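You operate a simulated robot arm through the tools that you are given. There is no shell and no other tool. Be economical: measure what you need, move in short steps, check, and stop when the job is done.

The job below is to be done with a simulated two-armed robot. You get a single attempt, and the scene is never put back.

TASK
Bring the grey tub to the bench and put 2 scoops of kernels into the white sack.
Fine: silver scoop and tub go back where they were.

Only the result counts: the job must be done as asked and must still hold three seconds after the hand-in. Knocking over, shifting, dropping, spilling or breaking anything else fails it.

THE ROBOT
Two 6-joint arms with two-finger grippers on one trunk, on a base that drives. Base frame: it is fixed to the floor where the robot stands at the start and does not move with it; the origin is under the middle of the robot, x ahead of it, y to its left, z up. Lengths are in mm, angles in degrees, forces in N, time in s.
The left shoulder is at the start at [70, 148, 1302], the right one opposite. With the tool pointing down near the work surface each hand reaches from about 100 to 380 mm from the robot's upright axis, wherever it stands, measured 20 degrees to its own side. Places, roughly: big brown sack [500, 1250, 250]; black bucket [500, 1750, 250]; blue clip [750, 2250, 750]; blue sack (16x13x26 cm) [800, -400, 1100]; blue tub [500, 2000, 250]; brake lever of the trolley [200, 100, 500]; brown sack, white sack [250, 1750, 1000]; deck of the sack trolley [500, 200, 600]; flow knob of the nut hopper [500, 1300, 1200]; flow knob of the shell hopper [500, 700, 1200]; former lever [600, 1600, 1100]; gold tin (9x9x10 cm) [800, 2000, 800]; green clip [750, 2250, 750]; green crate [500, -1500, 750]; green sack (16x13x26 cm) [800, -200, 1100]; latch knob of the skip [300, -2100, 1100]. Payload 2.45 kg a hand.
The tool frame of a hand sits at the grasp point between the pads (the TCP): z along the fingers, y along the line on which they close. The tips reach 30 mm beyond it. The gripper opens to 106 mm. The gripper's body begins 79 mm behind the TCP.
Orientation is that of the tool frame in the base frame, as a unit quaternion [x, y, z, w]. With the fingers straight down and closing along the base's y, the tool's x points along the base's -x, its y along +y and its z along -z.

THE INTERFACE
- The arms move only by the tool servo_tool. It takes "left_series", "right_series" or both (then of equal length, played together; a hand with none holds still); each is one flat list of numbers, 7 for each row, row after row: the shift along the tool's x, y, z in units of 200 mm (1.0 is 200 mm), then the turn, a rotation vector about the tool's x, y, z in units of 90 degrees (1.0 is 90 degrees), then the closure, from 0 (fully open) to 1 (shut). In form: [tx, ty, tz, ax, ay, az, gripper, tx, ty, tz, ax, ay, az, gripper, ...]. A call has 1 to 20 rows; each row is the pose to reach, as a shift and turn from the pose commanded when the call began, along the tool's axes at that moment. A call with a number of a shift or a turn outside -1 to 1 is refused whole. Each row takes 0.2 s and may step no farther than 50 mm and 8.6 degrees from the row before; otherwise, or with a gripper value out of range, the whole call is refused. A pose out of reach is approached as far as the arm can. The call stops where the force on the tool passes 40 N (or 10 N more than at its start, if that is more) or the arm is blocked; 0.2 s more then pass. Each finger travels about 72 mm/s and halts on what it meets, pressing with about 31 N; the grip force reading is that of the motor and also rises with nothing between the fingers. The clock runs only during rows and for 0.2 s after the last one: add rows that repeat a pose to give the fingers time. The reply holds the time, the measured pose of the TCP, the force on the tool along the base axes, the opening and the grip force, in the units named above and with some noise, with the torque about the TCP (base axes, N m) and any sound that the robot's microphone picked up.
- Cameras (640 x 400 px; columns grow to the right, rows downward): "scene" is now at [99.1, 26.9, 1492.3]; the picture's right is [0.48, -0.88, 0.00], its down [-0.81, -0.45, -0.37] and it looks along [0.32, 0.18, -0.93] (base axes); focal length 278 px, centre (320, 200). "left" rides on the left gripper at [76, 2, -106] in its tool frame; the picture's right is [-0.02, 1.00, 0.00], its down [-0.78, -0.02, -0.62] and it looks along [-0.62, -0.01, 0.78] (tool axes); focal length 247 px, centre (320, 200). "right" rides on the right gripper at [76, -2, -106] in its tool frame; the picture's right is [0.02, 1.00, 0.00], its down [-0.78, 0.02, -0.62] and it looks along [-0.62, 0.01, 0.78] (tool axes); focal length 247 px, centre (320, 200). There is no depth. A picture from a camera that has moved, and an enlarged one, comes with that camera's place and axes in the base frame and with its lens.
- camera(camera): a new picture of that camera. No time passes.
- slide_trunk(by): slides the trunk up (or, below 0, down) by that many mm; the arms and the scene camera ride with it, the base frame stays. It gives what a move gives, with no picture.
- roll_base(legs): drives the robot by 1 to 6 legs, each [ahead, left, turn to the left] in mm, mm and degrees, along the robot's own axes; the way and the turn of a leg run together, so that a leg with both is an arc; at most 1500 mm and 180 degrees a leg. The arms and the cameras ride along, it lands a little off, and it stops where it bumps. It gives what a move gives.
- turn_head(pan, tilt): turns the head with the scene camera to pan (to the left, within 86 degrees either way) and tilt (down, from -29 to 69), counted from straight ahead of the robot. It gives what a move gives.
- enlarge(camera, box): a new picture of the part [left, top, right, bottom] of that camera's present view, enlarged. No time passes.
- hand_in(): hands the job in; it is judged then, once.

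Go step by step. Nothing tells you exact positions but the pictures and the camera data: compare them with the known pose of the tool, close in by small moves and look again before you grip or let go. The budget is 120 turns and 100 pictures, counting those below and the enlarged ones. Unless the task says otherwise, let go and move clear before handing in, and close with one line.

The tools are called after ">>>" by a JSON object that holds its "api" and its "payload". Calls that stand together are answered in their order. servo_tool: Moves the arms, as the interface text tells. Its arguments: {"type":"object","properties":{"left_series":{"type":"array"},"right_series":{"type":"array"}},"required":[]} The other tools are called the same way: slide_trunk (by) slides the trunk up or down; roll_base (legs) drives the base; turn_head (pan, tilt) turns the head that bears the scene camera; camera (camera) takes a picture; enlarge (camera, box) takes an enlarged picture of a part of a camera's view; hand_in () hands the job in.

At the start:

```text
time: 0.0
left_position: [406.6, 411.0, 1008.8]
left_orientation: [0.0, 1.0, 0.0, 0.0]
left_ft_force: [0.4, 0.5, -0.6]
left_wrist_torque: [-0.01, 0.0, -0.02]
left_opening: 106.1
left_grip_force: 0.1
right_position: [598.8, -69.5, 988.4]
right_orientation: [0.0, 1.0, 0.0, 0.0]
right_ft_force: [0.4, 0.5, 0.2]
right_wrist_torque: [0.0, -0.01, -0.01]
right_opening: 106.1
right_grip_force: 0.0
trunk travel left (down, up): [-775.0, 165.0]
robot x, y, heading: [0.7, -0.7, 0.2]
head pan, tilt: [28.9, 68.2]
```

scene: 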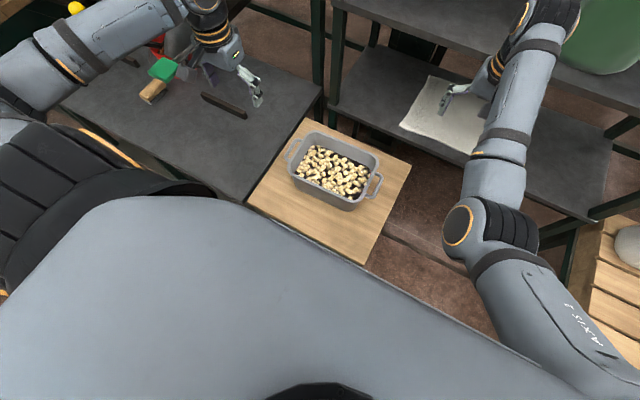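
right: 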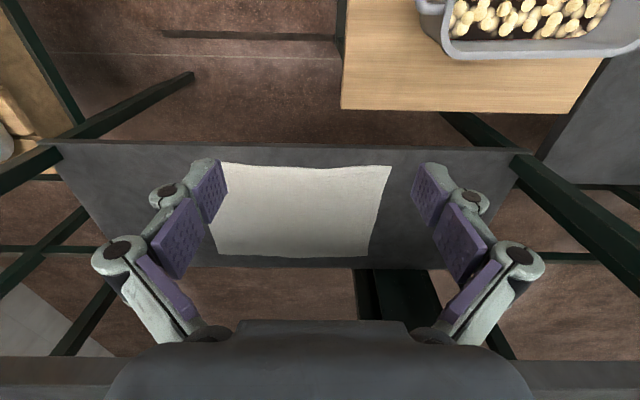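
left: 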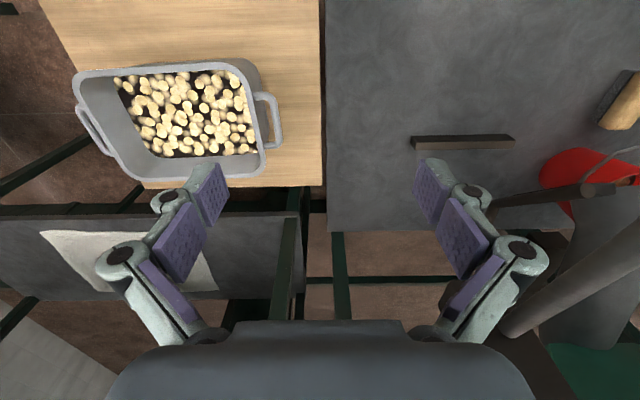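

I see a grey tub of kernels on a wooden surface ahead of the robot, and dark shelves around it. I will look around with the head to find the bench, the scoop and the sacks.

>>> {"api": "turn_head", "payload": {"pan": 70, "tilt": 20}}

>>> {"api": "camera", "payload": {"camera": "scene"}}

>>> {"api": "turn_head", "payload": {"pan": 5, "tilt": 35}}

>>> {"api": "camera", "payload": {"camera": "scene"}}

>>> {"api": "turn_head", "payload": {"pan": -65, "tilt": 25}}

>>> {"api": "camera", "payload": {"camera": "scene"}}

```text
time: 1.2
left_position: [407.0, 411.3, 1008.1]
left_orientation: [0.001, 1.0, 0.0, 0.0]
left_ft_force: [0.8, -0.5, -0.3]
left_wrist_torque: [0.0, -0.01, -0.04]
left_opening: 105.7
left_grip_force: 0.1
right_position: [599.2, -70.2, 989.0]
right_orientation: [0.001, 1.0, 0.0, 0.0]
right_ft_force: [0.1, 0.0, -0.4]
right_wrist_torque: [-0.03, 0.04, -0.03]
right_opening: 106.1
right_grip_force: 0.1
trunk travel left (down, up): [-775.0, 165.0]
robot x, y, heading: [2.2, 4.8, 0.1]
head pan, tilt: [70.0, 20.0]
```

```text
96 pictures are left
camera scene: at [81.6, 87.0, 1559.2], right [0.94, -0.34, 0.0], down [-0.12, -0.32, -0.94], along [0.32, 0.88, -0.34], focal length 278 px, centre (320, 200)
```

scene: 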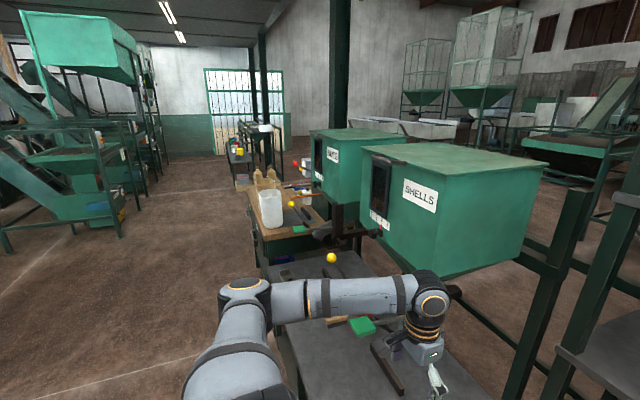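

```text
time: 2.5
left_position: [406.5, 410.8, 1007.4]
left_orientation: [0.0, 1.0, 0.0, 0.0]
left_ft_force: [0.1, -0.3, -0.2]
left_wrist_torque: [0.02, -0.01, -0.02]
left_opening: 106.0
left_grip_force: 0.0
right_position: [598.8, -69.2, 988.7]
right_orientation: [0.0, 1.0, 0.0, -0.001]
right_ft_force: [-0.4, 0.4, -0.3]
right_wrist_torque: [0.03, -0.03, -0.01]
right_opening: 105.9
right_grip_force: 0.0
trunk travel left (down, up): [-775.0, 165.0]
robot x, y, heading: [1.6, 0.5, -0.1]
head pan, tilt: [5.0, 35.0]
```

```text
95 pictures are left
camera scene: at [137.3, 7.3, 1535.4], right [0.09, -1.0, 0.0], down [-0.57, -0.05, -0.82], along [0.82, 0.07, -0.57], focal length 278 px, centre (320, 200)
```

scene: 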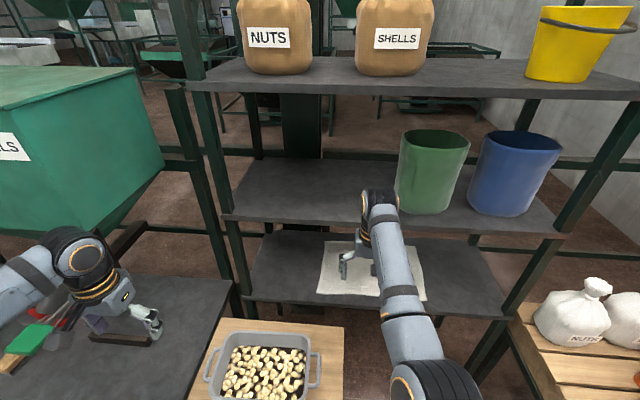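

```text
time: 3.9
left_position: [407.3, 410.8, 1008.2]
left_orientation: [0.0, 1.0, 0.0, 0.0]
left_ft_force: [-0.6, 0.2, 0.4]
left_wrist_torque: [-0.01, -0.01, -0.02]
left_opening: 106.0
left_grip_force: 0.1
right_position: [599.8, -69.7, 989.5]
right_orientation: [0.0, 1.0, 0.0, 0.0]
right_ft_force: [-0.2, -1.1, -0.7]
right_wrist_torque: [0.0, -0.04, -0.01]
right_opening: 105.8
right_grip_force: 0.1
trunk travel left (down, up): [-775.0, 165.0]
robot x, y, heading: [0.2, -1.8, -0.1]
head pan, tilt: [-65.0, 25.0]
```

```text
94 pictures are left
camera scene: at [88.6, -83.9, 1551.2], right [-0.91, -0.42, 0.0], down [-0.18, 0.38, -0.91], along [0.38, -0.82, -0.42], focal length 278 px, centre (320, 200)
```

scene: 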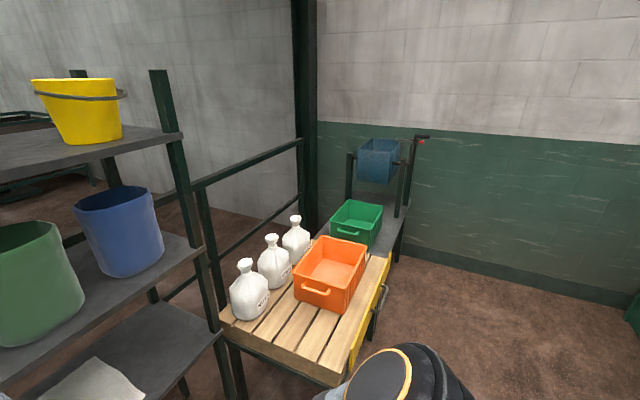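

I see the tub on a low wooden deck ahead, and the bench with a white sack and a former farther to the left. I will enlarge the view to the left to find the scoop.

>>> {"api": "turn_head", "payload": {"pan": 78, "tilt": 20}}

>>> {"api": "enlarge", "payload": {"camera": "scene", "box": [240, 110, 440, 235]}}

>>> {"api": "turn_head", "payload": {"pan": 50, "tilt": 60}}

>>> {"api": "camera", "payload": {"camera": "scene"}}

```text
time: 6.2
left_position: [407.0, 411.5, 1007.1]
left_orientation: [0.001, 1.0, -0.001, -0.001]
left_ft_force: [-0.6, 0.5, 0.0]
left_wrist_torque: [0.03, -0.04, 0.0]
left_opening: 106.4
left_grip_force: 0.1
right_position: [598.9, -70.3, 988.1]
right_orientation: [-0.001, 1.0, 0.0, 0.0]
right_ft_force: [-0.2, -0.3, -0.1]
right_wrist_torque: [-0.01, 0.04, 0.02]
right_opening: 105.9
right_grip_force: 0.1
trunk travel left (down, up): [-775.0, 165.0]
robot x, y, heading: [-2.5, -0.0, 0.0]
head pan, tilt: [78.0, 20.0]
```

```text
3.20 times, centred on (340, 172) of scene
camera zoom: at [69.0, 90.6, 1559.3], right [0.98, -0.21, 0.0], down [-0.07, -0.33, -0.94], along [0.2, 0.92, -0.34], focal length 888 px, centre (256, 288)
```

zoom: 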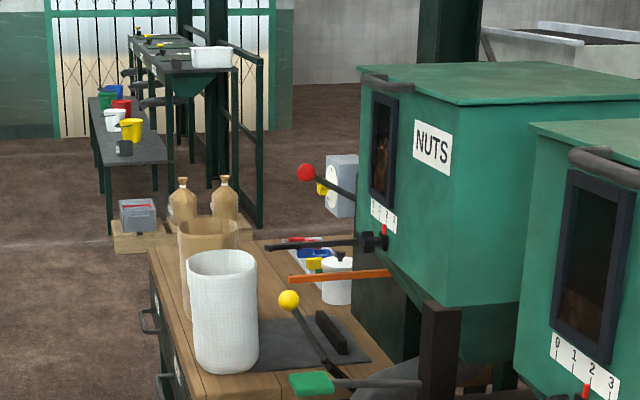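

```text
time: 7.3
left_position: [406.2, 412.6, 1007.1]
left_orientation: [0.0, 1.0, 0.0, 0.0]
left_ft_force: [-0.5, 0.0, 0.5]
left_wrist_torque: [-0.03, 0.0, 0.01]
left_opening: 105.9
left_grip_force: 0.1
right_position: [600.1, -69.0, 988.2]
right_orientation: [0.0, 1.0, 0.0, 0.0]
right_ft_force: [0.4, 0.1, 0.7]
right_wrist_torque: [-0.02, 0.02, -0.03]
right_opening: 106.0
right_grip_force: 0.1
trunk travel left (down, up): [-775.0, 165.0]
robot x, y, heading: [1.2, -1.6, -0.4]
head pan, tilt: [50.0, 60.0]
```

```text
92 pictures are left
camera scene: at [92.4, 50.7, 1501.2], right [0.77, -0.64, 0.0], down [-0.56, -0.66, -0.5], along [0.32, 0.38, -0.87], focal length 278 px, centre (320, 200)
```

scene: 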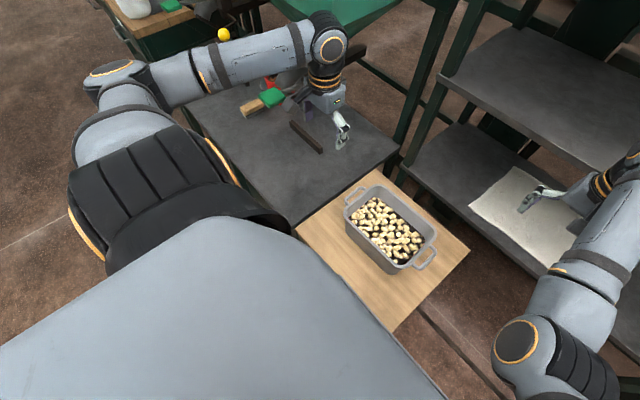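

I see some tools on the dark table to the left, near the left gripper. I will look at them with the left camera.

>>> {"api": "enlarge", "payload": {"camera": "left", "box": [400, 50, 640, 350]}}

>>> {"api": "enlarge", "payload": {"camera": "scene", "box": [180, 0, 400, 140]}}

```text
1.33 times, centred on (520, 200) of left
camera zoom: at [329.7, 412.6, 1115.8], right [0.02, 1.0, 0.0], down [0.78, -0.02, 0.62], along [0.62, -0.01, -0.78], focal length 329 px, centre (53, 200)
```

zoom: 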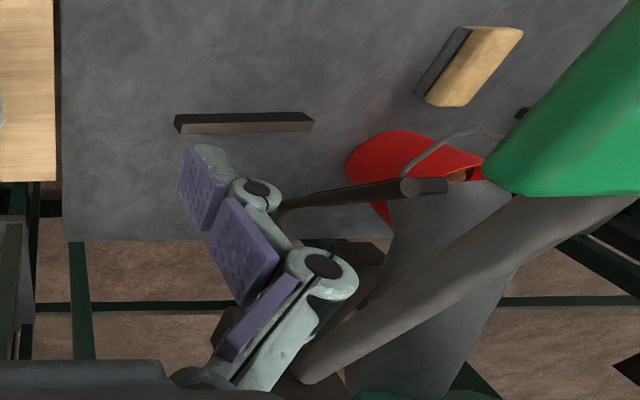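

```text
2.86 times, centred on (290, 70) of scene
camera zoom: at [92.4, 50.7, 1501.2], right [0.77, -0.64, 0.0], down [-0.56, -0.66, -0.5], along [0.32, 0.38, -0.87], focal length 793 px, centre (406, 571)
```

zoom: 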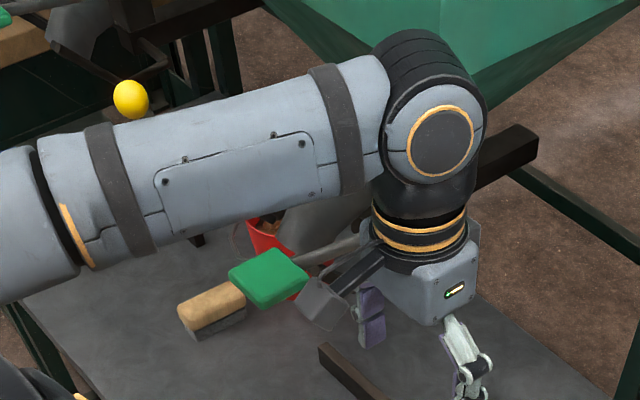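

No silver scoop is in sight here. I will back off a little so that the arms are clear, then slide left to view the bench.

>>> {"api": "roll_base", "payload": {"legs": [[-450, 0, 0]]}}

>>> {"api": "turn_head", "payload": {"pan": 45, "tilt": 25}}

>>> {"api": "camera", "payload": {"camera": "scene"}}

```text
time: 10.0
left_position: [-39.8, 412.1, 1006.9]
left_orientation: [-0.001, 1.0, 0.0, -0.001]
left_ft_force: [0.0, 1.0, -0.7]
left_wrist_torque: [0.0, 0.0, 0.0]
left_opening: 106.0
left_grip_force: 0.0
right_position: [153.7, -68.7, 988.4]
right_orientation: [-0.001, 1.0, -0.001, -0.001]
right_ft_force: [-0.9, -0.1, 0.2]
right_wrist_torque: [0.0, 0.0, -0.04]
right_opening: 106.0
right_grip_force: 0.1
trunk travel left (down, up): [-775.0, 165.0]
robot x, y, heading: [-444.1, -2.2, 0.3]
head pan, tilt: [50.0, 60.0]
```

```text
time: 11.0
left_position: [-40.1, 412.3, 1006.3]
left_orientation: [-0.001, 1.0, 0.0, 0.0]
left_ft_force: [-0.7, -0.4, -1.5]
left_wrist_torque: [0.01, -0.02, -0.03]
left_opening: 105.9
left_grip_force: 0.0
right_position: [153.9, -68.3, 988.6]
right_orientation: [0.0, 1.0, 0.0, 0.0]
right_ft_force: [-0.1, 0.1, -0.7]
right_wrist_torque: [0.01, 0.0, 0.01]
right_opening: 106.0
right_grip_force: 0.0
trunk travel left (down, up): [-775.0, 165.0]
robot x, y, heading: [-443.6, 1.4, 0.3]
head pan, tilt: [45.0, 25.0]
```

```text
89 pictures are left
camera scene: at [-330.7, 64.4, 1551.0], right [0.71, -0.71, 0.0], down [-0.3, -0.3, -0.91], along [0.64, 0.64, -0.42], focal length 278 px, centre (320, 200)
```

scene: 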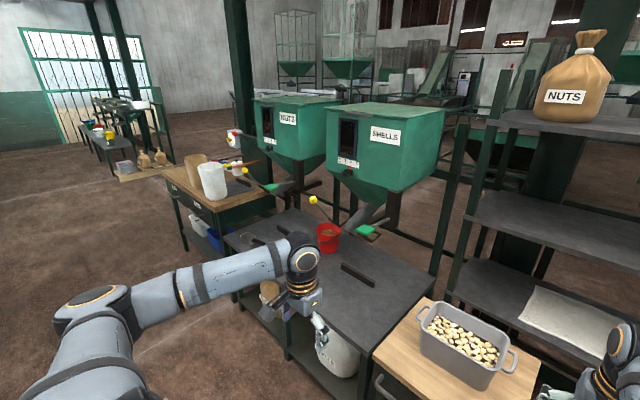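

I now see the dark table with the hoppers and, beyond it, the wooden bench with the sacks. I will drive left along the front and look at the bench.

>>> {"api": "roll_base", "payload": {"legs": [[0, 1400, 0]]}}

>>> {"api": "turn_head", "payload": {"pan": 20, "tilt": 30}}

>>> {"api": "camera", "payload": {"camera": "scene"}}

```text
time: 17.9
left_position: [-38.7, 1806.5, 1008.3]
left_orientation: [0.001, 1.0, 0.0, 0.0]
left_ft_force: [0.3, -0.3, -0.6]
left_wrist_torque: [0.0, -0.01, -0.01]
left_opening: 105.9
left_grip_force: 0.0
right_position: [153.5, 1327.5, 988.5]
right_orientation: [0.001, 1.0, 0.0, 0.0]
right_ft_force: [-0.7, 0.0, -0.1]
right_wrist_torque: [0.03, -0.01, 0.02]
right_opening: 105.8
right_grip_force: 0.2
trunk travel left (down, up): [-775.0, 165.0]
robot x, y, heading: [-449.7, 1397.3, -0.4]
head pan, tilt: [45.0, 25.0]
```

```text
time: 18.8
left_position: [-39.0, 1808.1, 1007.6]
left_orientation: [0.0, 1.0, 0.0, 0.0]
left_ft_force: [-0.4, -0.4, -0.3]
left_wrist_torque: [0.01, 0.01, -0.04]
left_opening: 106.1
left_grip_force: 0.1
right_position: [153.2, 1326.7, 987.8]
right_orientation: [0.001, 1.0, 0.0, 0.0]
right_ft_force: [0.8, 0.1, 0.2]
right_wrist_torque: [0.0, -0.03, 0.02]
right_opening: 106.1
right_grip_force: 0.1
trunk travel left (down, up): [-775.0, 165.0]
robot x, y, heading: [-444.2, 1395.3, -0.1]
head pan, tilt: [20.0, 30.0]
```

```text
88 pictures are left
camera scene: at [-311.8, 1427.3, 1543.2], right [0.34, -0.94, 0.0], down [-0.47, -0.17, -0.87], along [0.81, 0.3, -0.5], focal length 278 px, centre (320, 200)
```

scene: 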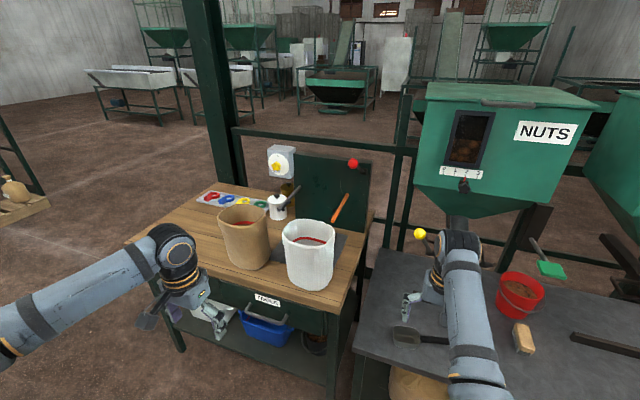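

I see the bench with brown and white open sacks, clips in colours and tins, and a label on the front. I will enlarge these.

>>> {"api": "enlarge", "payload": {"camera": "scene", "box": [180, 140, 390, 270]}}

>>> {"api": "enlarge", "payload": {"camera": "scene", "box": [140, 250, 460, 400]}}

>>> {"api": "camera", "payload": {"camera": "right"}}

>>> {"api": "camera", "payload": {"camera": "left"}}

```text
3.05 times, centred on (285, 205) of scene
camera zoom: at [-311.8, 1427.3, 1543.2], right [0.34, -0.94, 0.0], down [-0.47, -0.17, -0.87], along [0.81, 0.3, -0.5], focal length 846 px, centre (427, 185)
```

zoom: 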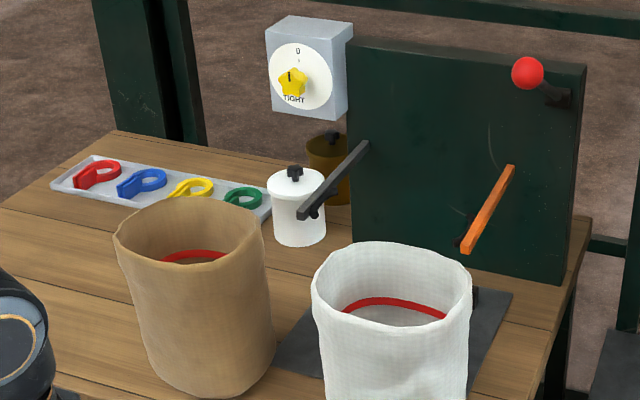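

```text
2.00 times, centred on (300, 325) of scene
camera zoom: at [-311.8, 1427.3, 1543.2], right [0.34, -0.94, 0.0], down [-0.47, -0.17, -0.87], along [0.81, 0.3, -0.5], focal length 555 px, centre (360, -50)
```

zoom: 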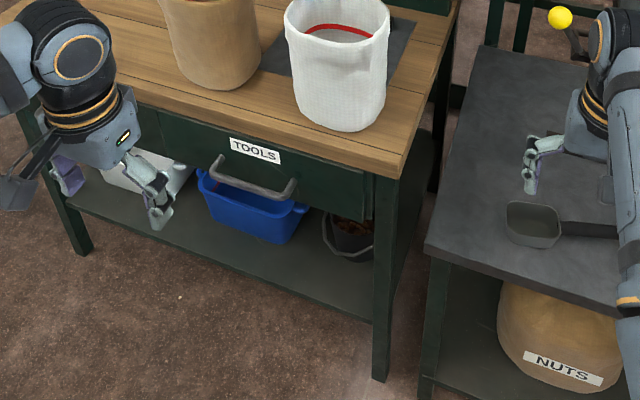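

```text
85 pictures are left
camera right: at [77.3, 1325.0, 1095.2], right [-0.02, 1.0, 0.0], down [0.78, 0.02, 0.62], along [0.62, 0.01, -0.78], focal length 247 px, centre (320, 200)
```

right: 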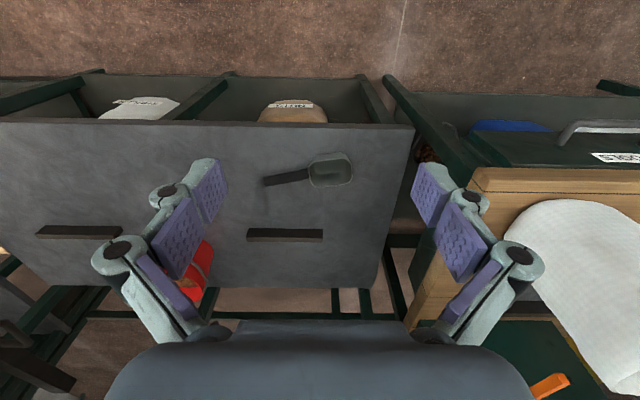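

```text
84 pictures are left
camera left: at [-116.0, 1809.1, 1115.9], right [0.02, 1.0, 0.0], down [0.78, -0.02, 0.62], along [0.62, -0.01, -0.78], focal length 247 px, centre (320, 200)
```

left: 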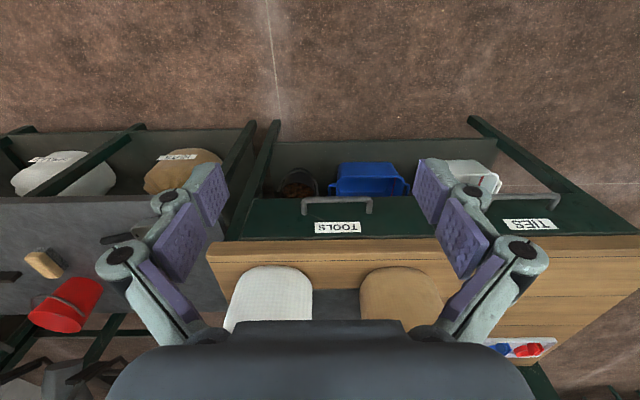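

On the dark table there is a scoop of dark colour. I will enlarge it to see whether it is the silver one.

>>> {"api": "enlarge", "payload": {"camera": "right", "box": [220, 130, 400, 250]}}

>>> {"api": "enlarge", "payload": {"camera": "left", "box": [240, 120, 560, 260]}}

```text
3.33 times, centred on (310, 190) of right
camera zoom: at [77.3, 1325.0, 1095.2], right [-0.02, 1.0, 0.0], down [0.78, 0.02, 0.62], along [0.62, 0.01, -0.78], focal length 823 px, centre (353, 233)
```

zoom: 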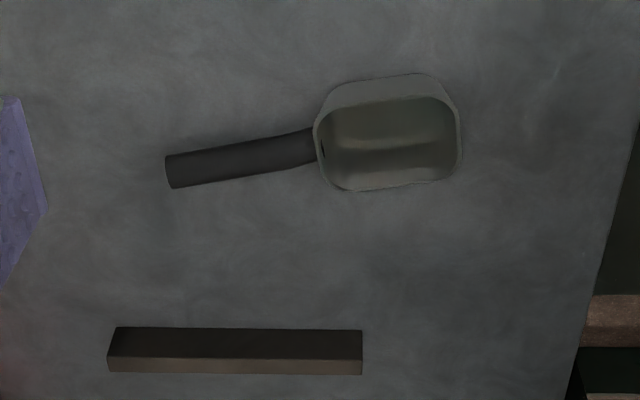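

```text
2.00 times, centred on (400, 190) of left
camera zoom: at [-116.0, 1809.1, 1115.9], right [0.02, 1.0, 0.0], down [0.78, -0.02, 0.62], along [0.62, -0.01, -0.78], focal length 494 px, centre (160, 220)
```

zoom: 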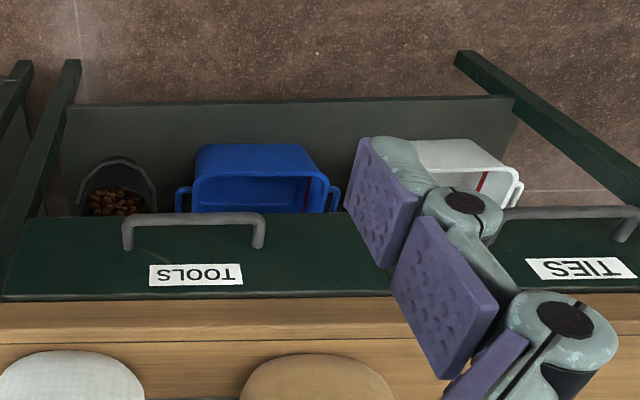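

The scoop on the dark table looks like bare metal, so I take it as the silver one; the table is at about z 640 and the bench at about 870. Next I draw the hands in and drive back to the tub.

>>> {"api": "servo_tool", "payload": {"left_series": [0, -0.2, 0, 0, 0, 0, 0, 0, -0.4, 0, 0, 0, 0, 0, 0, -0.6, 0, 0, 0, 0, 0, 0, -0.8, 0, 0, 0, 0, 0, 0, -1, 0, 0, 0, 0, 0], "right_series": [0.15, -0.08, 0, 0, 0, 0, 0, 0.3, -0.16, 0, 0, 0, 0, 0, 0.45, -0.24, 0, 0, 0, 0, 0, 0.6, -0.32, 0, 0, 0, 0, 0, 0.75, -0.4, 0, 0, 0, 0, 0]}}

>>> {"api": "roll_base", "payload": {"legs": [[0, -1220, 0]]}}

>>> {"api": "turn_head", "payload": {"pan": 0, "tilt": 40}}

>>> {"api": "camera", "payload": {"camera": "scene"}}

```text
time: 20.0
left_position: [-80.8, 1691.3, 992.8]
left_orientation: [0.001, 1.0, -0.003, 0.002]
left_ft_force: [-0.4, -0.5, 0.9]
left_wrist_torque: [0.01, 0.0, 0.01]
left_opening: 106.0
left_grip_force: 0.0
left hand out of reach, approached as far as the arm can: row 2, 3, 4, 5
right_position: [88.6, 1213.3, 1002.6]
right_orientation: [0.025, 0.994, -0.068, 0.082]
right_ft_force: [0.7, -0.8, 0.3]
right_wrist_torque: [-0.03, 0.01, 0.0]
right_opening: 106.0
right_grip_force: 0.1
right hand out of reach, approached as far as the arm can: row 2, 3, 4, 5
trunk travel left (down, up): [-775.0, 165.0]
robot x, y, heading: [-444.5, 1395.3, -0.1]
head pan, tilt: [20.0, 30.0]
stopped in row 5 (right hand): the arm was blocked; the commanded pose is now the measured one
```

```text
time: 26.2
left_position: [-80.1, 476.1, 994.2]
left_orientation: [-0.004, 1.0, -0.003, 0.001]
left_ft_force: [0.4, 0.2, 0.1]
left_wrist_torque: [0.01, 0.0, -0.05]
left_opening: 106.1
left_grip_force: 0.1
right_position: [92.6, -0.4, 1002.3]
right_orientation: [0.021, 0.994, -0.068, 0.081]
right_ft_force: [-0.8, 1.0, -0.4]
right_wrist_torque: [-0.02, -0.02, -0.01]
right_opening: 105.7
right_grip_force: 0.0
trunk travel left (down, up): [-775.0, 165.0]
robot x, y, heading: [-441.4, 174.6, 0.3]
head pan, tilt: [20.0, 30.0]
```

```text
time: 27.0
left_position: [-81.0, 476.0, 993.4]
left_orientation: [-0.004, 1.0, -0.003, 0.002]
left_ft_force: [0.5, 0.0, 0.6]
left_wrist_torque: [-0.01, 0.03, 0.02]
left_opening: 105.9
left_grip_force: 0.1
right_position: [94.2, -0.7, 1002.8]
right_orientation: [0.021, 0.994, -0.069, 0.082]
right_ft_force: [0.0, 0.5, -0.5]
right_wrist_torque: [-0.01, 0.0, 0.01]
right_opening: 105.9
right_grip_force: 0.0
trunk travel left (down, up): [-775.0, 165.0]
robot x, y, heading: [-436.6, 181.8, 0.3]
head pan, tilt: [0.0, 40.0]
```

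```text
81 pictures are left
camera scene: at [-307.4, 178.1, 1527.9], right [0.01, -1.0, 0.0], down [-0.64, -0.01, -0.77], along [0.77, 0.01, -0.64], focal length 278 px, centre (320, 200)
```

scene: 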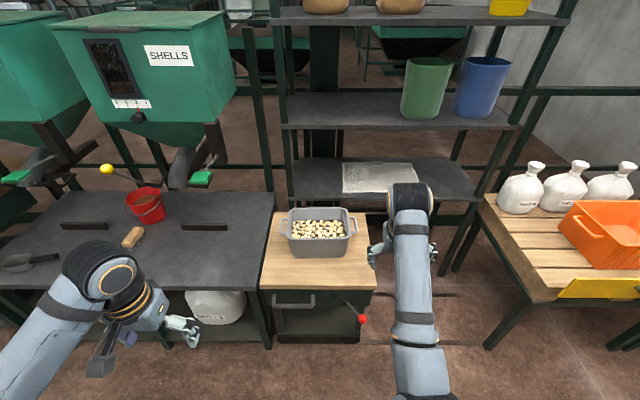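

The hands are stopped by a fold limit of the arms at this height. I lower them relative to the shoulders and bring them in front at about the tub's handle spacing.

>>> {"api": "servo_tool", "payload": {"left_series": [0, 0, 0.25, 0, 0, 0, 0, 0, 0, 0.5, 0, 0, 0, 0, 0, 0, 0.75, 0, 0, 0, 0, -0.1, -0.2, 0.75, 0, 0, 0, 0, -0.2, -0.4, 0.75, 0, 0, 0, 0, -0.3, -0.6, 0.75, 0, 0, 0, 0, -0.35, -0.72, 0.75, 0, 0, 0, 0], "right_series": [0, 0, 0.2, 0, 0, 0, 0, 0, 0, 0.4, -0.03, 0.03, -0.01, 0, 0, 0, 0.6, -0.06, 0.07, -0.02, 0, 0, 0, 0.75, -0.088, 0.104, -0.027, 0, 0.15, 0, 0.75, -0.088, 0.104, -0.027, 0, 0.3, 0.05, 0.75, -0.088, 0.104, -0.027, 0, 0.4, 0.1, 0.75, -0.088, 0.104, -0.027, 0]}}

```text
time: 28.6
left_position: [-15.4, 350.5, 836.2]
left_orientation: [-0.005, 1.0, 0.018, -0.005]
left_ft_force: [-0.3, 0.8, -0.5]
left_wrist_torque: [-0.02, 0.0, -0.02]
left_opening: 105.8
left_grip_force: 0.0
right_position: [39.6, 2.5, 839.5]
right_orientation: [-0.001, 1.0, 0.001, 0.0]
right_ft_force: [-0.4, 0.4, 0.1]
right_wrist_torque: [-0.02, 0.0, 0.02]
right_opening: 106.0
right_grip_force: 0.0
trunk travel left (down, up): [-775.0, 165.0]
robot x, y, heading: [-441.5, 178.0, 0.5]
head pan, tilt: [0.0, 40.0]
```

Both hands are in front at z about 837, clear above the tub. I drive ahead and look at the tub with all cameras.

>>> {"api": "roll_base", "payload": {"legs": [[440, 0, 0]]}}

>>> {"api": "camera", "payload": {"camera": "left"}}

>>> {"api": "camera", "payload": {"camera": "right"}}

>>> {"api": "turn_head", "payload": {"pan": 0, "tilt": 60}}

>>> {"api": "camera", "payload": {"camera": "scene"}}

```text
time: 31.3
left_position: [432.4, 355.6, 841.5]
left_orientation: [-0.006, 1.0, 0.018, 0.001]
left_ft_force: [-0.4, -0.9, 0.7]
left_wrist_torque: [0.02, 0.02, 0.0]
left_opening: 106.1
left_grip_force: 0.1
right_position: [480.8, 7.4, 839.5]
right_orientation: [-0.002, 1.0, 0.002, -0.001]
right_ft_force: [0.1, 0.4, -0.1]
right_wrist_torque: [-0.01, -0.01, -0.02]
right_opening: 106.0
right_grip_force: 0.1
trunk travel left (down, up): [-775.0, 165.0]
robot x, y, heading: [1.6, 183.2, 0.5]
head pan, tilt: [0.0, 40.0]
```

```text
80 pictures are left
camera left: at [353.6, 352.4, 949.0], right [0.01, 1.0, 0.04], down [0.78, -0.03, 0.62], along [0.62, 0.02, -0.78], focal length 247 px, centre (320, 200)
```

left: 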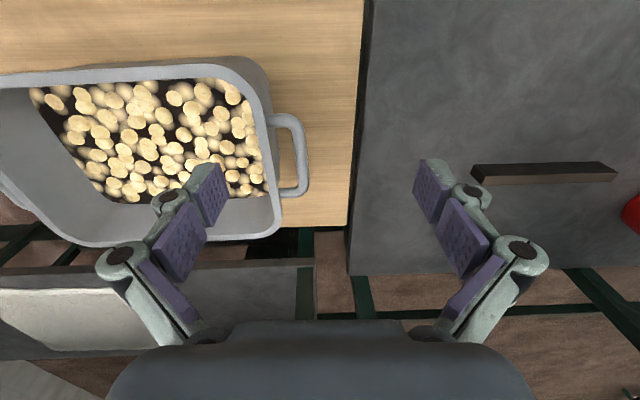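

```text
79 pictures are left
camera right: at [405.1, 5.2, 945.9], right [-0.03, 1.0, 0.0], down [0.78, 0.02, 0.62], along [0.62, 0.02, -0.78], focal length 247 px, centre (320, 200)
```

right: 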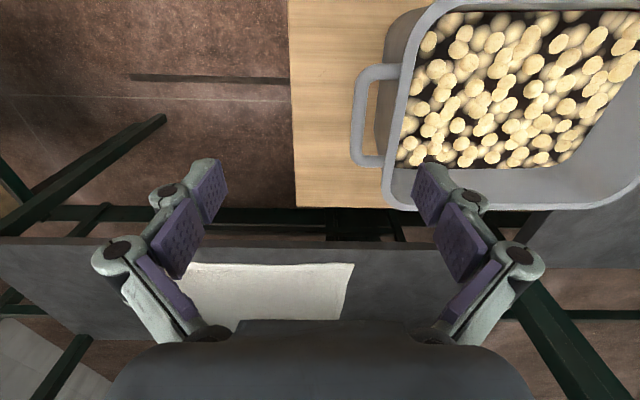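

```text
time: 32.1
left_position: [430.8, 357.6, 840.8]
left_orientation: [-0.007, 1.0, 0.019, 0.001]
left_ft_force: [-0.8, 0.5, 1.1]
left_wrist_torque: [0.0, -0.05, 0.01]
left_opening: 106.0
left_grip_force: 0.0
right_position: [479.9, 6.2, 839.4]
right_orientation: [-0.002, 1.0, 0.001, -0.001]
right_ft_force: [0.2, 0.0, -0.8]
right_wrist_torque: [-0.04, -0.01, -0.04]
right_opening: 106.0
right_grip_force: 0.0
trunk travel left (down, up): [-775.0, 165.0]
robot x, y, heading: [-0.8, 182.8, 0.4]
head pan, tilt: [0.0, 60.0]
```

```text
78 pictures are left
camera scene: at [114.7, 182.4, 1501.2], right [0.01, -1.0, 0.0], down [-0.87, -0.01, -0.5], along [0.5, 0.01, -0.87], focal length 278 px, centre (320, 200)
```

scene: 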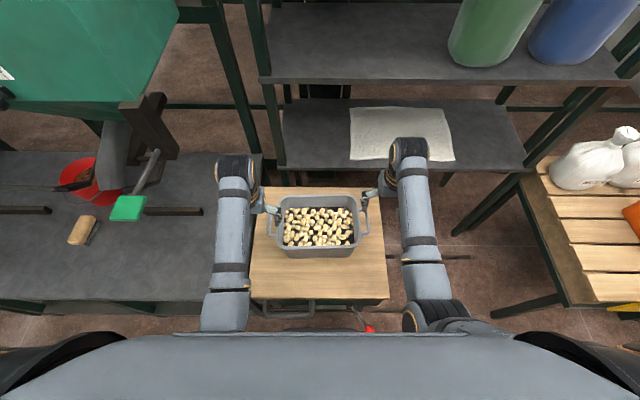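

The handle bars work out at about (477, 338, 725) on the left and (485, 48, 722) on the right. I lower both hands above them with the fingers partly closed, then look.

>>> {"api": "servo_tool", "payload": {"left_series": [-0.08, -0.03, 0.1, 0.01, 0, 0.003, 0.4, -0.16, -0.06, 0.2, 0.02, 0, 0.006, 0.7, -0.23, -0.095, 0.3, 0.024, 0, 0.009, 0.73, -0.23, -0.095, 0.3, 0.024, 0, 0.009, 0.73, -0.23, -0.095, 0.3, 0.024, 0, 0.009, 0.73], "right_series": [0, 0.07, 0.1, 0, 0, 0, 0.4, 0, 0.14, 0.2, 0, 0, 0, 0.7, 0, 0.21, 0.3, 0, 0, 0, 0.73, 0, 0.21, 0.3, 0, 0, 0, 0.73, 0, 0.21, 0.3, 0, 0, 0, 0.73]}}

>>> {"api": "camera", "payload": {"camera": "left"}}

>>> {"api": "camera", "payload": {"camera": "right"}}

```text
time: 33.3
left_position: [478.1, 339.5, 780.8]
left_orientation: [0.001, 1.0, -0.001, 0.0]
left_ft_force: [0.5, 0.2, -0.2]
left_wrist_torque: [-0.05, -0.03, -0.01]
left_opening: 28.5
left_grip_force: 0.0
right_position: [481.3, 48.0, 779.3]
right_orientation: [-0.001, 1.0, -0.001, -0.001]
right_ft_force: [0.0, -0.4, -0.2]
right_wrist_torque: [-0.01, 0.03, 0.02]
right_opening: 28.5
right_grip_force: 0.0
trunk travel left (down, up): [-775.0, 165.0]
robot x, y, heading: [2.7, 179.6, 0.6]
head pan, tilt: [0.0, 60.0]
```

```text
77 pictures are left
camera left: at [400.7, 341.2, 888.2], right [0.02, 1.0, 0.0], down [0.78, -0.02, 0.62], along [0.62, -0.02, -0.78], focal length 247 px, centre (320, 200)
```

left: 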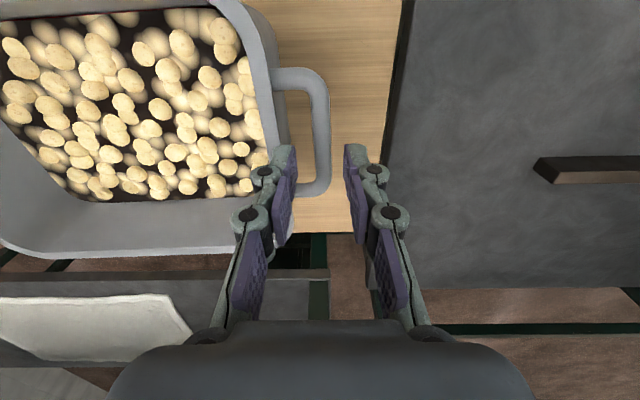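

```text
76 pictures are left
camera right: at [405.1, 45.4, 885.3], right [-0.02, 1.0, 0.0], down [0.78, 0.02, 0.62], along [0.62, 0.01, -0.78], focal length 247 px, centre (320, 200)
```

right: 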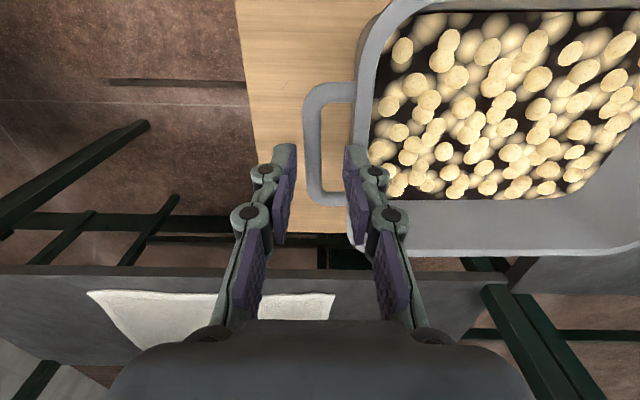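

The bars are about 10 mm thick with a 22 mm gap; the left is at y 339.5 and the right at y 41. I correct the right hand by 7 mm and lower both onto the bars.

>>> {"api": "servo_tool", "payload": {"left_series": [0.025, 0, 0, 0, 0, 0, 0.77, 0.05, 0, 0, 0, 0, 0, 0.77, 0.05, 0, 0.1, 0, 0, 0, 0.77, 0.05, 0, 0.2, 0, 0, 0, 0.77], "right_series": [0.025, -0.035, 0, 0, 0, 0, 0.77, 0.04, -0.035, 0, 0, 0, 0, 0.77, 0.04, -0.035, 0.1, 0, 0, 0, 0.77, 0.04, -0.035, 0.2, 0, 0, 0, 0.77]}}

>>> {"api": "camera", "payload": {"camera": "left"}}

>>> {"api": "camera", "payload": {"camera": "right"}}

```text
time: 34.3
left_position: [468.8, 341.5, 740.4]
left_orientation: [0.001, 1.0, -0.001, 0.001]
left_ft_force: [-0.4, 3.6, 0.7]
left_wrist_torque: [-0.06, 0.0, -0.01]
left_opening: 21.9
left_grip_force: 0.0
right_position: [471.2, 41.7, 739.6]
right_orientation: [-0.002, 1.0, 0.002, 0.0]
right_ft_force: [0.5, -4.0, 1.7]
right_wrist_torque: [0.07, -0.02, -0.03]
right_opening: 21.8
right_grip_force: 0.1
trunk travel left (down, up): [-775.0, 165.0]
robot x, y, heading: [-0.9, 184.6, 0.7]
head pan, tilt: [0.0, 60.0]
```

```text
75 pictures are left
camera left: at [390.3, 341.7, 848.7], right [0.02, 1.0, 0.0], down [0.78, -0.02, 0.62], along [0.62, -0.02, -0.78], focal length 247 px, centre (320, 200)
```

left: 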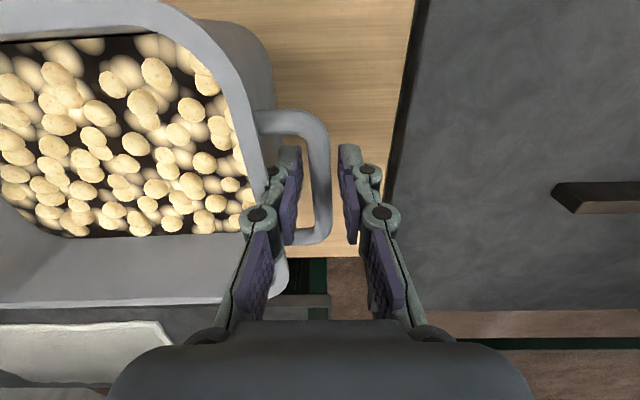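

```text
74 pictures are left
camera right: at [396.6, 40.3, 846.5], right [-0.03, 1.0, 0.0], down [0.78, 0.02, 0.62], along [0.62, 0.02, -0.78], focal length 247 px, centre (320, 200)
```

right: 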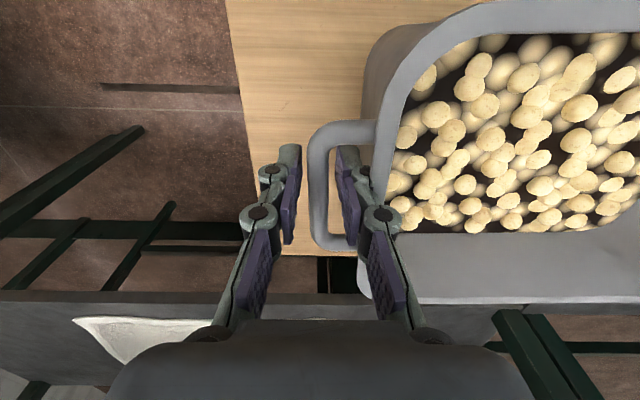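

The fingers straddle both bars, with the bars at about the TCP height. I lower 6 mm more and close both grips.

>>> {"api": "servo_tool", "payload": {"left_series": [0, 0, 0.03, 0, 0, 0, 0.8, 0, 0, 0.03, 0, 0, 0, 1, 0, 0, 0.03, 0, 0, 0, 1, 0, 0, 0.03, 0, 0, 0, 1], "right_series": [0, 0, 0.03, 0, 0, 0, 0.8, 0, 0, 0.03, 0, 0, 0, 1, 0, 0, 0.03, 0, 0, 0, 1, 0, 0, 0.03, 0, 0, 0, 1]}}

```text
time: 35.3
left_position: [469.3, 340.2, 733.3]
left_orientation: [0.001, 1.0, 0.0, 0.002]
left_ft_force: [4.3, 14.6, 0.0]
left_wrist_torque: [0.06, 0.34, 0.68]
left_opening: 10.4
left_grip_force: 30.9
right_position: [471.9, 40.3, 733.7]
right_orientation: [-0.002, 1.0, 0.0, -0.002]
right_ft_force: [-5.5, -14.4, 0.0]
right_wrist_torque: [-0.02, -0.11, 0.65]
right_opening: 10.1
right_grip_force: 31.0
trunk travel left (down, up): [-775.0, 165.0]
robot x, y, heading: [1.9, 176.4, 0.6]
head pan, tilt: [0.0, 60.0]
```

Both bars are gripped at 10 mm. I lift a little with the trunk and check the load.

>>> {"api": "slide_trunk", "payload": {"by": 50}}

>>> {"api": "camera", "payload": {"camera": "scene"}}

```text
time: 36.3
left_position: [469.6, 339.4, 783.4]
left_orientation: [0.001, 1.0, 0.0, 0.0]
left_ft_force: [4.2, 23.2, -7.1]
left_wrist_torque: [0.07, -0.26, 0.66]
left_opening: 10.2
left_grip_force: 31.2
right_position: [472.5, 41.4, 782.1]
right_orientation: [-0.002, 1.0, 0.0, -0.002]
right_ft_force: [-4.5, -23.2, -6.8]
right_wrist_torque: [-0.08, 0.4, 0.66]
right_opening: 10.4
right_grip_force: 31.4
trunk travel left (down, up): [-825.0, 115.0]
robot x, y, heading: [0.5, 180.0, 0.6]
head pan, tilt: [0.0, 60.0]
```

```text
73 pictures are left
camera scene: at [117.3, 182.4, 1550.8], right [0.01, -1.0, 0.0], down [-0.87, -0.01, -0.5], along [0.5, 0.01, -0.87], focal length 278 px, centre (320, 200)
```

scene: 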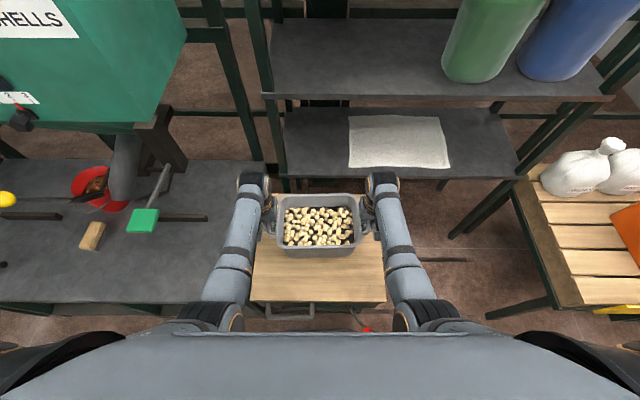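

The tub hangs level at about 1.4 kg, with the hands pulling outward at 23 N each. I ease the hands inward 3 mm, raise the trunk fully and back off.

>>> {"api": "servo_tool", "payload": {"left_series": [0, -0.01, 0, 0, 0, 0, 1, 0, -0.015, 0, 0, 0, 0, 1], "right_series": [0, 0.01, 0, 0, 0, 0, 1, 0, 0.015, 0, 0, 0, 0, 1]}}

>>> {"api": "slide_trunk", "payload": {"by": 115}}

>>> {"api": "roll_base", "payload": {"legs": [[-450, 0, 0]]}}

>>> {"api": "servo_tool", "payload": {"left_series": [0, 0, -0.1, 0, 0, 0, 1, 0, 0, -0.2, 0, 0, 0, 1, 0, 0, -0.3, 0, 0, 0, 1, 0, 0, -0.4, 0, 0, 0, 1, 0, 0, -0.5, 0, 0, 0, 1, 0, 0, -0.6, 0, 0, 0, 1, 0, 0, -0.7, 0, 0, 0, 1], "right_series": [0, 0, -0.1, 0, 0, 0, 1, 0, 0, -0.2, 0, 0, 0, 1, 0, 0, -0.3, 0, 0, 0, 1, 0, 0, -0.4, 0, 0, 0, 1, 0, 0, -0.5, 0, 0, 0, 1, 0, 0, -0.6, 0, 0, 0, 1, 0, 0, -0.7, 0, 0, 0, 1]}}

```text
time: 36.9
left_position: [470.2, 340.2, 783.6]
left_orientation: [0.001, 1.0, 0.005, 0.0]
left_ft_force: [4.1, 35.7, -7.2]
left_wrist_torque: [0.08, -0.03, 0.69]
left_opening: 10.7
left_grip_force: 31.3
right_position: [473.8, 41.7, 783.3]
right_orientation: [-0.002, 1.0, -0.003, -0.001]
right_ft_force: [-4.1, -35.2, -6.0]
right_wrist_torque: [-0.09, 0.15, 0.66]
right_opening: 10.4
right_grip_force: 31.1
trunk travel left (down, up): [-825.0, 115.0]
robot x, y, heading: [0.7, 179.1, 0.9]
head pan, tilt: [0.0, 60.0]
```

```text
time: 38.3
left_position: [469.8, 340.8, 898.4]
left_orientation: [0.001, 1.0, 0.004, 0.0]
left_ft_force: [3.6, 36.3, -6.7]
left_wrist_torque: [0.08, 0.13, 0.67]
left_opening: 10.7
left_grip_force: 31.6
right_position: [473.0, 41.3, 898.0]
right_orientation: [-0.002, 1.0, -0.003, -0.002]
right_ft_force: [-3.8, -35.8, -7.5]
right_wrist_torque: [-0.04, -0.02, 0.65]
right_opening: 10.7
right_grip_force: 31.0
trunk travel left (down, up): [-940.0, 0.0]
robot x, y, heading: [-2.1, 183.5, 0.2]
head pan, tilt: [0.0, 60.0]
```

```text
time: 41.1
left_position: [16.3, 335.6, 897.2]
left_orientation: [0.001, 1.0, 0.004, 0.0]
left_ft_force: [4.7, 35.5, -7.1]
left_wrist_torque: [0.11, 0.11, 0.67]
left_opening: 10.5
left_grip_force: 31.4
right_position: [20.3, 36.9, 895.7]
right_orientation: [-0.001, 1.0, -0.002, -0.001]
right_ft_force: [-3.5, -36.5, -6.6]
right_wrist_torque: [-0.07, 0.07, 0.66]
right_opening: 10.3
right_grip_force: 31.0
trunk travel left (down, up): [-940.0, 0.0]
robot x, y, heading: [-457.2, 178.2, 0.4]
head pan, tilt: [0.0, 60.0]
```

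```text
time: 42.2
left_position: [14.8, 330.4, 984.8]
left_orientation: [0.002, 1.0, -0.006, -0.001]
left_ft_force: [5.0, -17.2, -7.0]
left_wrist_torque: [-0.03, 0.38, 0.69]
left_opening: 10.5
left_grip_force: 30.7
right_position: [17.7, 29.7, 981.7]
right_orientation: [-0.002, 1.0, -0.003, -0.004]
right_ft_force: [-4.5, 17.2, -5.3]
right_wrist_torque: [0.09, -0.26, 0.67]
right_opening: 10.3
right_grip_force: 30.9
trunk travel left (down, up): [-940.0, 0.0]
robot x, y, heading: [-455.8, 174.8, 0.6]
head pan, tilt: [0.0, 60.0]
stopped in row 5 (right hand): the force on the tool passed its limit at 58 N (the readings are from after the stop); the commanded pose is now the measured one
```

The load sign was the other way, so I had squeezed more; after the stop the forces are smaller. I raise another 50 mm in gentler steps with a slight inward ease.

>>> {"api": "servo_tool", "payload": {"left_series": [0, -0.015, 0, 0, 0, 0, 1, 0, -0.015, -0.05, 0, 0, 0, 1, 0, -0.015, -0.1, 0, 0, 0, 1, 0, -0.015, -0.15, 0, 0, 0, 1, 0, -0.015, -0.2, 0, 0, 0, 1, 0, -0.015, -0.25, 0, 0, 0, 1, 0, -0.015, -0.3, 0, 0, 0, 1], "right_series": [0, 0.015, 0, 0, 0, 0, 1, 0, 0.015, -0.05, 0, 0, 0, 1, 0, 0.015, -0.1, 0, 0, 0, 1, 0, 0.015, -0.15, 0, 0, 0, 1, 0, 0.015, -0.2, 0, 0, 0, 1, 0, 0.015, -0.25, 0, 0, 0, 1, 0, 0.015, -0.3, 0, 0, 0, 1]}}

>>> {"api": "camera", "payload": {"camera": "scene"}}

```text
time: 42.7
left_position: [14.8, 330.2, 986.4]
left_orientation: [0.002, 1.0, -0.006, -0.001]
left_ft_force: [3.7, -19.0, -6.8]
left_wrist_torque: [-0.05, 0.42, 0.67]
left_opening: 10.4
left_grip_force: 30.5
right_position: [18.6, 29.8, 981.7]
right_orientation: [-0.001, 1.0, -0.004, -0.005]
right_ft_force: [-4.2, 18.8, -5.8]
right_wrist_torque: [0.09, -0.29, 0.61]
right_opening: 10.1
right_grip_force: 31.2
trunk travel left (down, up): [-940.0, 0.0]
robot x, y, heading: [-457.2, 175.3, 0.7]
head pan, tilt: [0.0, 60.0]
stopped in row 2 (left hand): the force on the tool passed its limit at 45 N (the readings are from after the stop); the commanded pose is now the measured one
```

```text
72 pictures are left
camera scene: at [-337.6, 177.2, 1665.9], right [0.01, -1.0, 0.0], down [-0.87, -0.01, -0.5], along [0.5, 0.01, -0.87], focal length 278 px, centre (320, 200)
```

scene: 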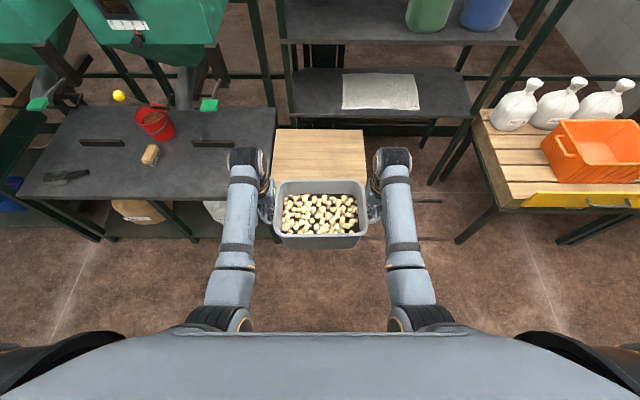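

The move stopped on a side-load peak. I try rising slowly, straight up, without any sideways shift.

>>> {"api": "servo_tool", "payload": {"left_series": [0, 0, -0.02, 0, 0, 0, 1, 0, 0, -0.04, 0, 0, 0, 1, 0, 0, -0.06, 0, 0, 0, 1, 0, 0, -0.08, 0, 0, 0, 1, 0, 0, -0.1, 0, 0, 0, 1, 0, 0, -0.12, 0, 0, 0, 1], "right_series": [0, 0, -0.02, 0, 0, 0, 1, 0, 0, -0.04, 0, 0, 0, 1, 0, 0, -0.06, 0, 0, 0, 1, 0, 0, -0.08, 0, 0, 0, 1, 0, 0, -0.1, 0, 0, 0, 1, 0, 0, -0.12, 0, 0, 0, 1]}}

```text
time: 43.2
left_position: [12.3, 330.7, 987.9]
left_orientation: [0.002, 1.0, -0.008, -0.002]
left_ft_force: [4.8, -17.5, -6.5]
left_wrist_torque: [-0.04, 0.44, 0.67]
left_opening: 10.5
left_grip_force: 30.9
right_position: [15.3, 30.6, 984.0]
right_orientation: [-0.003, 1.0, -0.003, -0.008]
right_ft_force: [-3.8, 15.9, -6.0]
right_wrist_torque: [0.1, -0.35, 0.57]
right_opening: 10.1
right_grip_force: 31.0
trunk travel left (down, up): [-940.0, 0.0]
robot x, y, heading: [-455.0, 178.2, 0.6]
head pan, tilt: [0.0, 60.0]
stopped in row 2 (left hand): the force on the tool passed its limit at 42 N (the readings are from after the stop); the commanded pose is now the measured one
```

The load is very stiff, so I ease inward in half-millimetre rows and read the force.

>>> {"api": "servo_tool", "payload": {"left_series": [0, 0, 0, 0, 0, 0, 1, 0, -0.0025, 0, 0, 0, 0, 1, 0, -0.005, 0, 0, 0, 0, 1], "right_series": [0, 0, 0, 0, 0, 0, 1, 0, 0.0025, 0, 0, 0, 0, 1, 0, 0.005, 0, 0, 0, 0, 1]}}

```text
time: 44.0
left_position: [14.1, 330.3, 988.8]
left_orientation: [0.003, 1.0, -0.006, -0.002]
left_ft_force: [4.6, -26.3, -7.1]
left_wrist_torque: [-0.07, -0.15, 0.71]
left_opening: 10.3
left_grip_force: 31.1
right_position: [15.5, 31.0, 986.3]
right_orientation: [-0.001, 1.0, -0.002, -0.008]
right_ft_force: [-4.6, 25.9, -6.6]
right_wrist_torque: [0.04, 0.31, 0.54]
right_opening: 10.2
right_grip_force: 31.6
trunk travel left (down, up): [-940.0, 0.0]
robot x, y, heading: [-454.5, 177.6, 0.6]
head pan, tilt: [0.0, 60.0]
```

Tension rose slightly because the reset pose carries some noise. I continue inward by about 3 mm in small rows.

>>> {"api": "servo_tool", "payload": {"left_series": [0, -0.0025, 0, 0, 0, 0, 1, 0, -0.005, 0, 0, 0, 0, 1, 0, -0.0075, 0, 0, 0, 0, 1, 0, -0.01, 0, 0, 0, 0, 1], "right_series": [0, 0.0025, 0, 0, 0, 0, 1, 0, 0.005, 0, 0, 0, 0, 1, 0, 0.0075, 0, 0, 0, 0, 1, 0, 0.01, 0, 0, 0, 0, 1]}}

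```text
time: 45.0
left_position: [13.7, 330.4, 988.5]
left_orientation: [0.003, 1.0, -0.005, -0.002]
left_ft_force: [4.4, -36.1, -7.2]
left_wrist_torque: [-0.08, 0.0, 0.65]
left_opening: 10.6
left_grip_force: 31.5
right_position: [16.2, 30.8, 984.6]
right_orientation: [-0.001, 1.0, -0.004, -0.007]
right_ft_force: [-3.4, 36.6, -5.6]
right_wrist_torque: [0.08, 0.11, 0.58]
right_opening: 10.4
right_grip_force: 31.2
trunk travel left (down, up): [-940.0, 0.0]
robot x, y, heading: [-458.0, 178.2, 0.8]
head pan, tilt: [0.0, 60.0]
```

Inward increases the load, so I try easing outward in small rows instead.

>>> {"api": "servo_tool", "payload": {"left_series": [0, 0.0025, 0, 0, 0, 0, 1, 0, 0.005, 0, 0, 0, 0, 1, 0, 0.0075, 0, 0, 0, 0, 1, 0, 0.01, 0, 0, 0, 0, 1, 0, 0.0125, 0, 0, 0, 0, 1, 0, 0.015, 0, 0, 0, 0, 1], "right_series": [0, -0.0025, 0, 0, 0, 0, 1, 0, -0.005, 0, 0, 0, 0, 1, 0, -0.0075, 0, 0, 0, 0, 1, 0, -0.01, 0, 0, 0, 0, 1, 0, -0.0125, 0, 0, 0, 0, 1, 0, -0.015, 0, 0, 0, 0, 1]}}

```text
time: 46.4
left_position: [13.4, 330.9, 989.1]
left_orientation: [0.004, 1.0, -0.007, -0.002]
left_ft_force: [4.7, -21.4, -6.7]
left_wrist_torque: [-0.05, -0.18, 0.72]
left_opening: 10.5
left_grip_force: 30.2
right_position: [16.2, 29.7, 986.2]
right_orientation: [-0.001, 1.0, -0.002, -0.006]
right_ft_force: [-4.3, 19.8, -6.1]
right_wrist_torque: [0.0, 0.27, 0.61]
right_opening: 10.2
right_grip_force: 30.9
trunk travel left (down, up): [-940.0, 0.0]
robot x, y, heading: [-456.5, 173.8, 0.6]
head pan, tilt: [0.0, 60.0]
```

Outward relieves it at about 5 N per mm. I ease outward 4 mm more.

>>> {"api": "servo_tool", "payload": {"left_series": [0, 0.004, 0, 0, 0, 0, 1, 0, 0.008, 0, 0, 0, 0, 1, 0, 0.012, 0, 0, 0, 0, 1, 0, 0.016, 0, 0, 0, 0, 1, 0, 0.02, 0, 0, 0, 0, 1], "right_series": [0, -0.004, 0, 0, 0, 0, 1, 0, -0.008, 0, 0, 0, 0, 1, 0, -0.012, 0, 0, 0, 0, 1, 0, -0.016, 0, 0, 0, 0, 1, 0, -0.02, 0, 0, 0, 0, 1]}}

```text
time: 47.7
left_position: [14.2, 329.9, 988.7]
left_orientation: [0.004, 1.0, -0.012, -0.003]
left_ft_force: [3.0, -2.5, -6.9]
left_wrist_torque: [-0.02, 0.6, 0.64]
left_opening: 10.5
left_grip_force: 30.9
right_position: [14.7, 30.8, 984.6]
right_orientation: [-0.004, 1.0, 0.004, -0.009]
right_ft_force: [-3.7, 1.9, -6.4]
right_wrist_torque: [0.05, -0.49, 0.4]
right_opening: 10.0
right_grip_force: 30.9
trunk travel left (down, up): [-940.0, 0.0]
robot x, y, heading: [-456.2, 176.4, 0.5]
head pan, tilt: [0.0, 60.0]
stopped in row 5 (left hand): the force on the tool passed its limit at 41 N (the readings are from after the stop); the commanded pose is now the measured one
```

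The side load is now near zero. I try rising again.

>>> {"api": "servo_tool", "payload": {"left_series": [0, 0, -0.03, 0, 0, 0, 1, 0, 0, -0.06, 0, 0, 0, 1, 0, 0, -0.09, 0, 0, 0, 1, 0, 0, -0.12, 0, 0, 0, 1, 0, 0, -0.15, 0, 0, 0, 1, 0, 0, -0.18, 0, 0, 0, 1], "right_series": [0, 0, -0.03, 0, 0, 0, 1, 0, 0, -0.06, 0, 0, 0, 1, 0, 0, -0.09, 0, 0, 0, 1, 0, 0, -0.12, 0, 0, 0, 1, 0, 0, -0.15, 0, 0, 0, 1, 0, 0, -0.18, 0, 0, 0, 1]}}

```text
time: 48.6
left_position: [12.2, 329.3, 1007.4]
left_orientation: [0.003, 1.0, -0.017, -0.004]
left_ft_force: [3.5, -15.0, -6.4]
left_wrist_torque: [-0.02, 0.47, 0.64]
left_opening: 10.5
left_grip_force: 31.5
right_position: [12.6, 30.9, 1005.0]
right_orientation: [-0.004, 1.0, 0.006, -0.011]
right_ft_force: [-2.9, 15.8, -7.0]
right_wrist_torque: [0.05, -0.31, 0.36]
right_opening: 10.3
right_grip_force: 31.2
trunk travel left (down, up): [-940.0, 0.0]
robot x, y, heading: [-452.9, 175.3, 0.5]
head pan, tilt: [0.0, 60.0]
stopped in row 4 (left hand): the force on the tool passed its limit at 44 N (the readings are from after the stop); the commanded pose is now the measured one
```

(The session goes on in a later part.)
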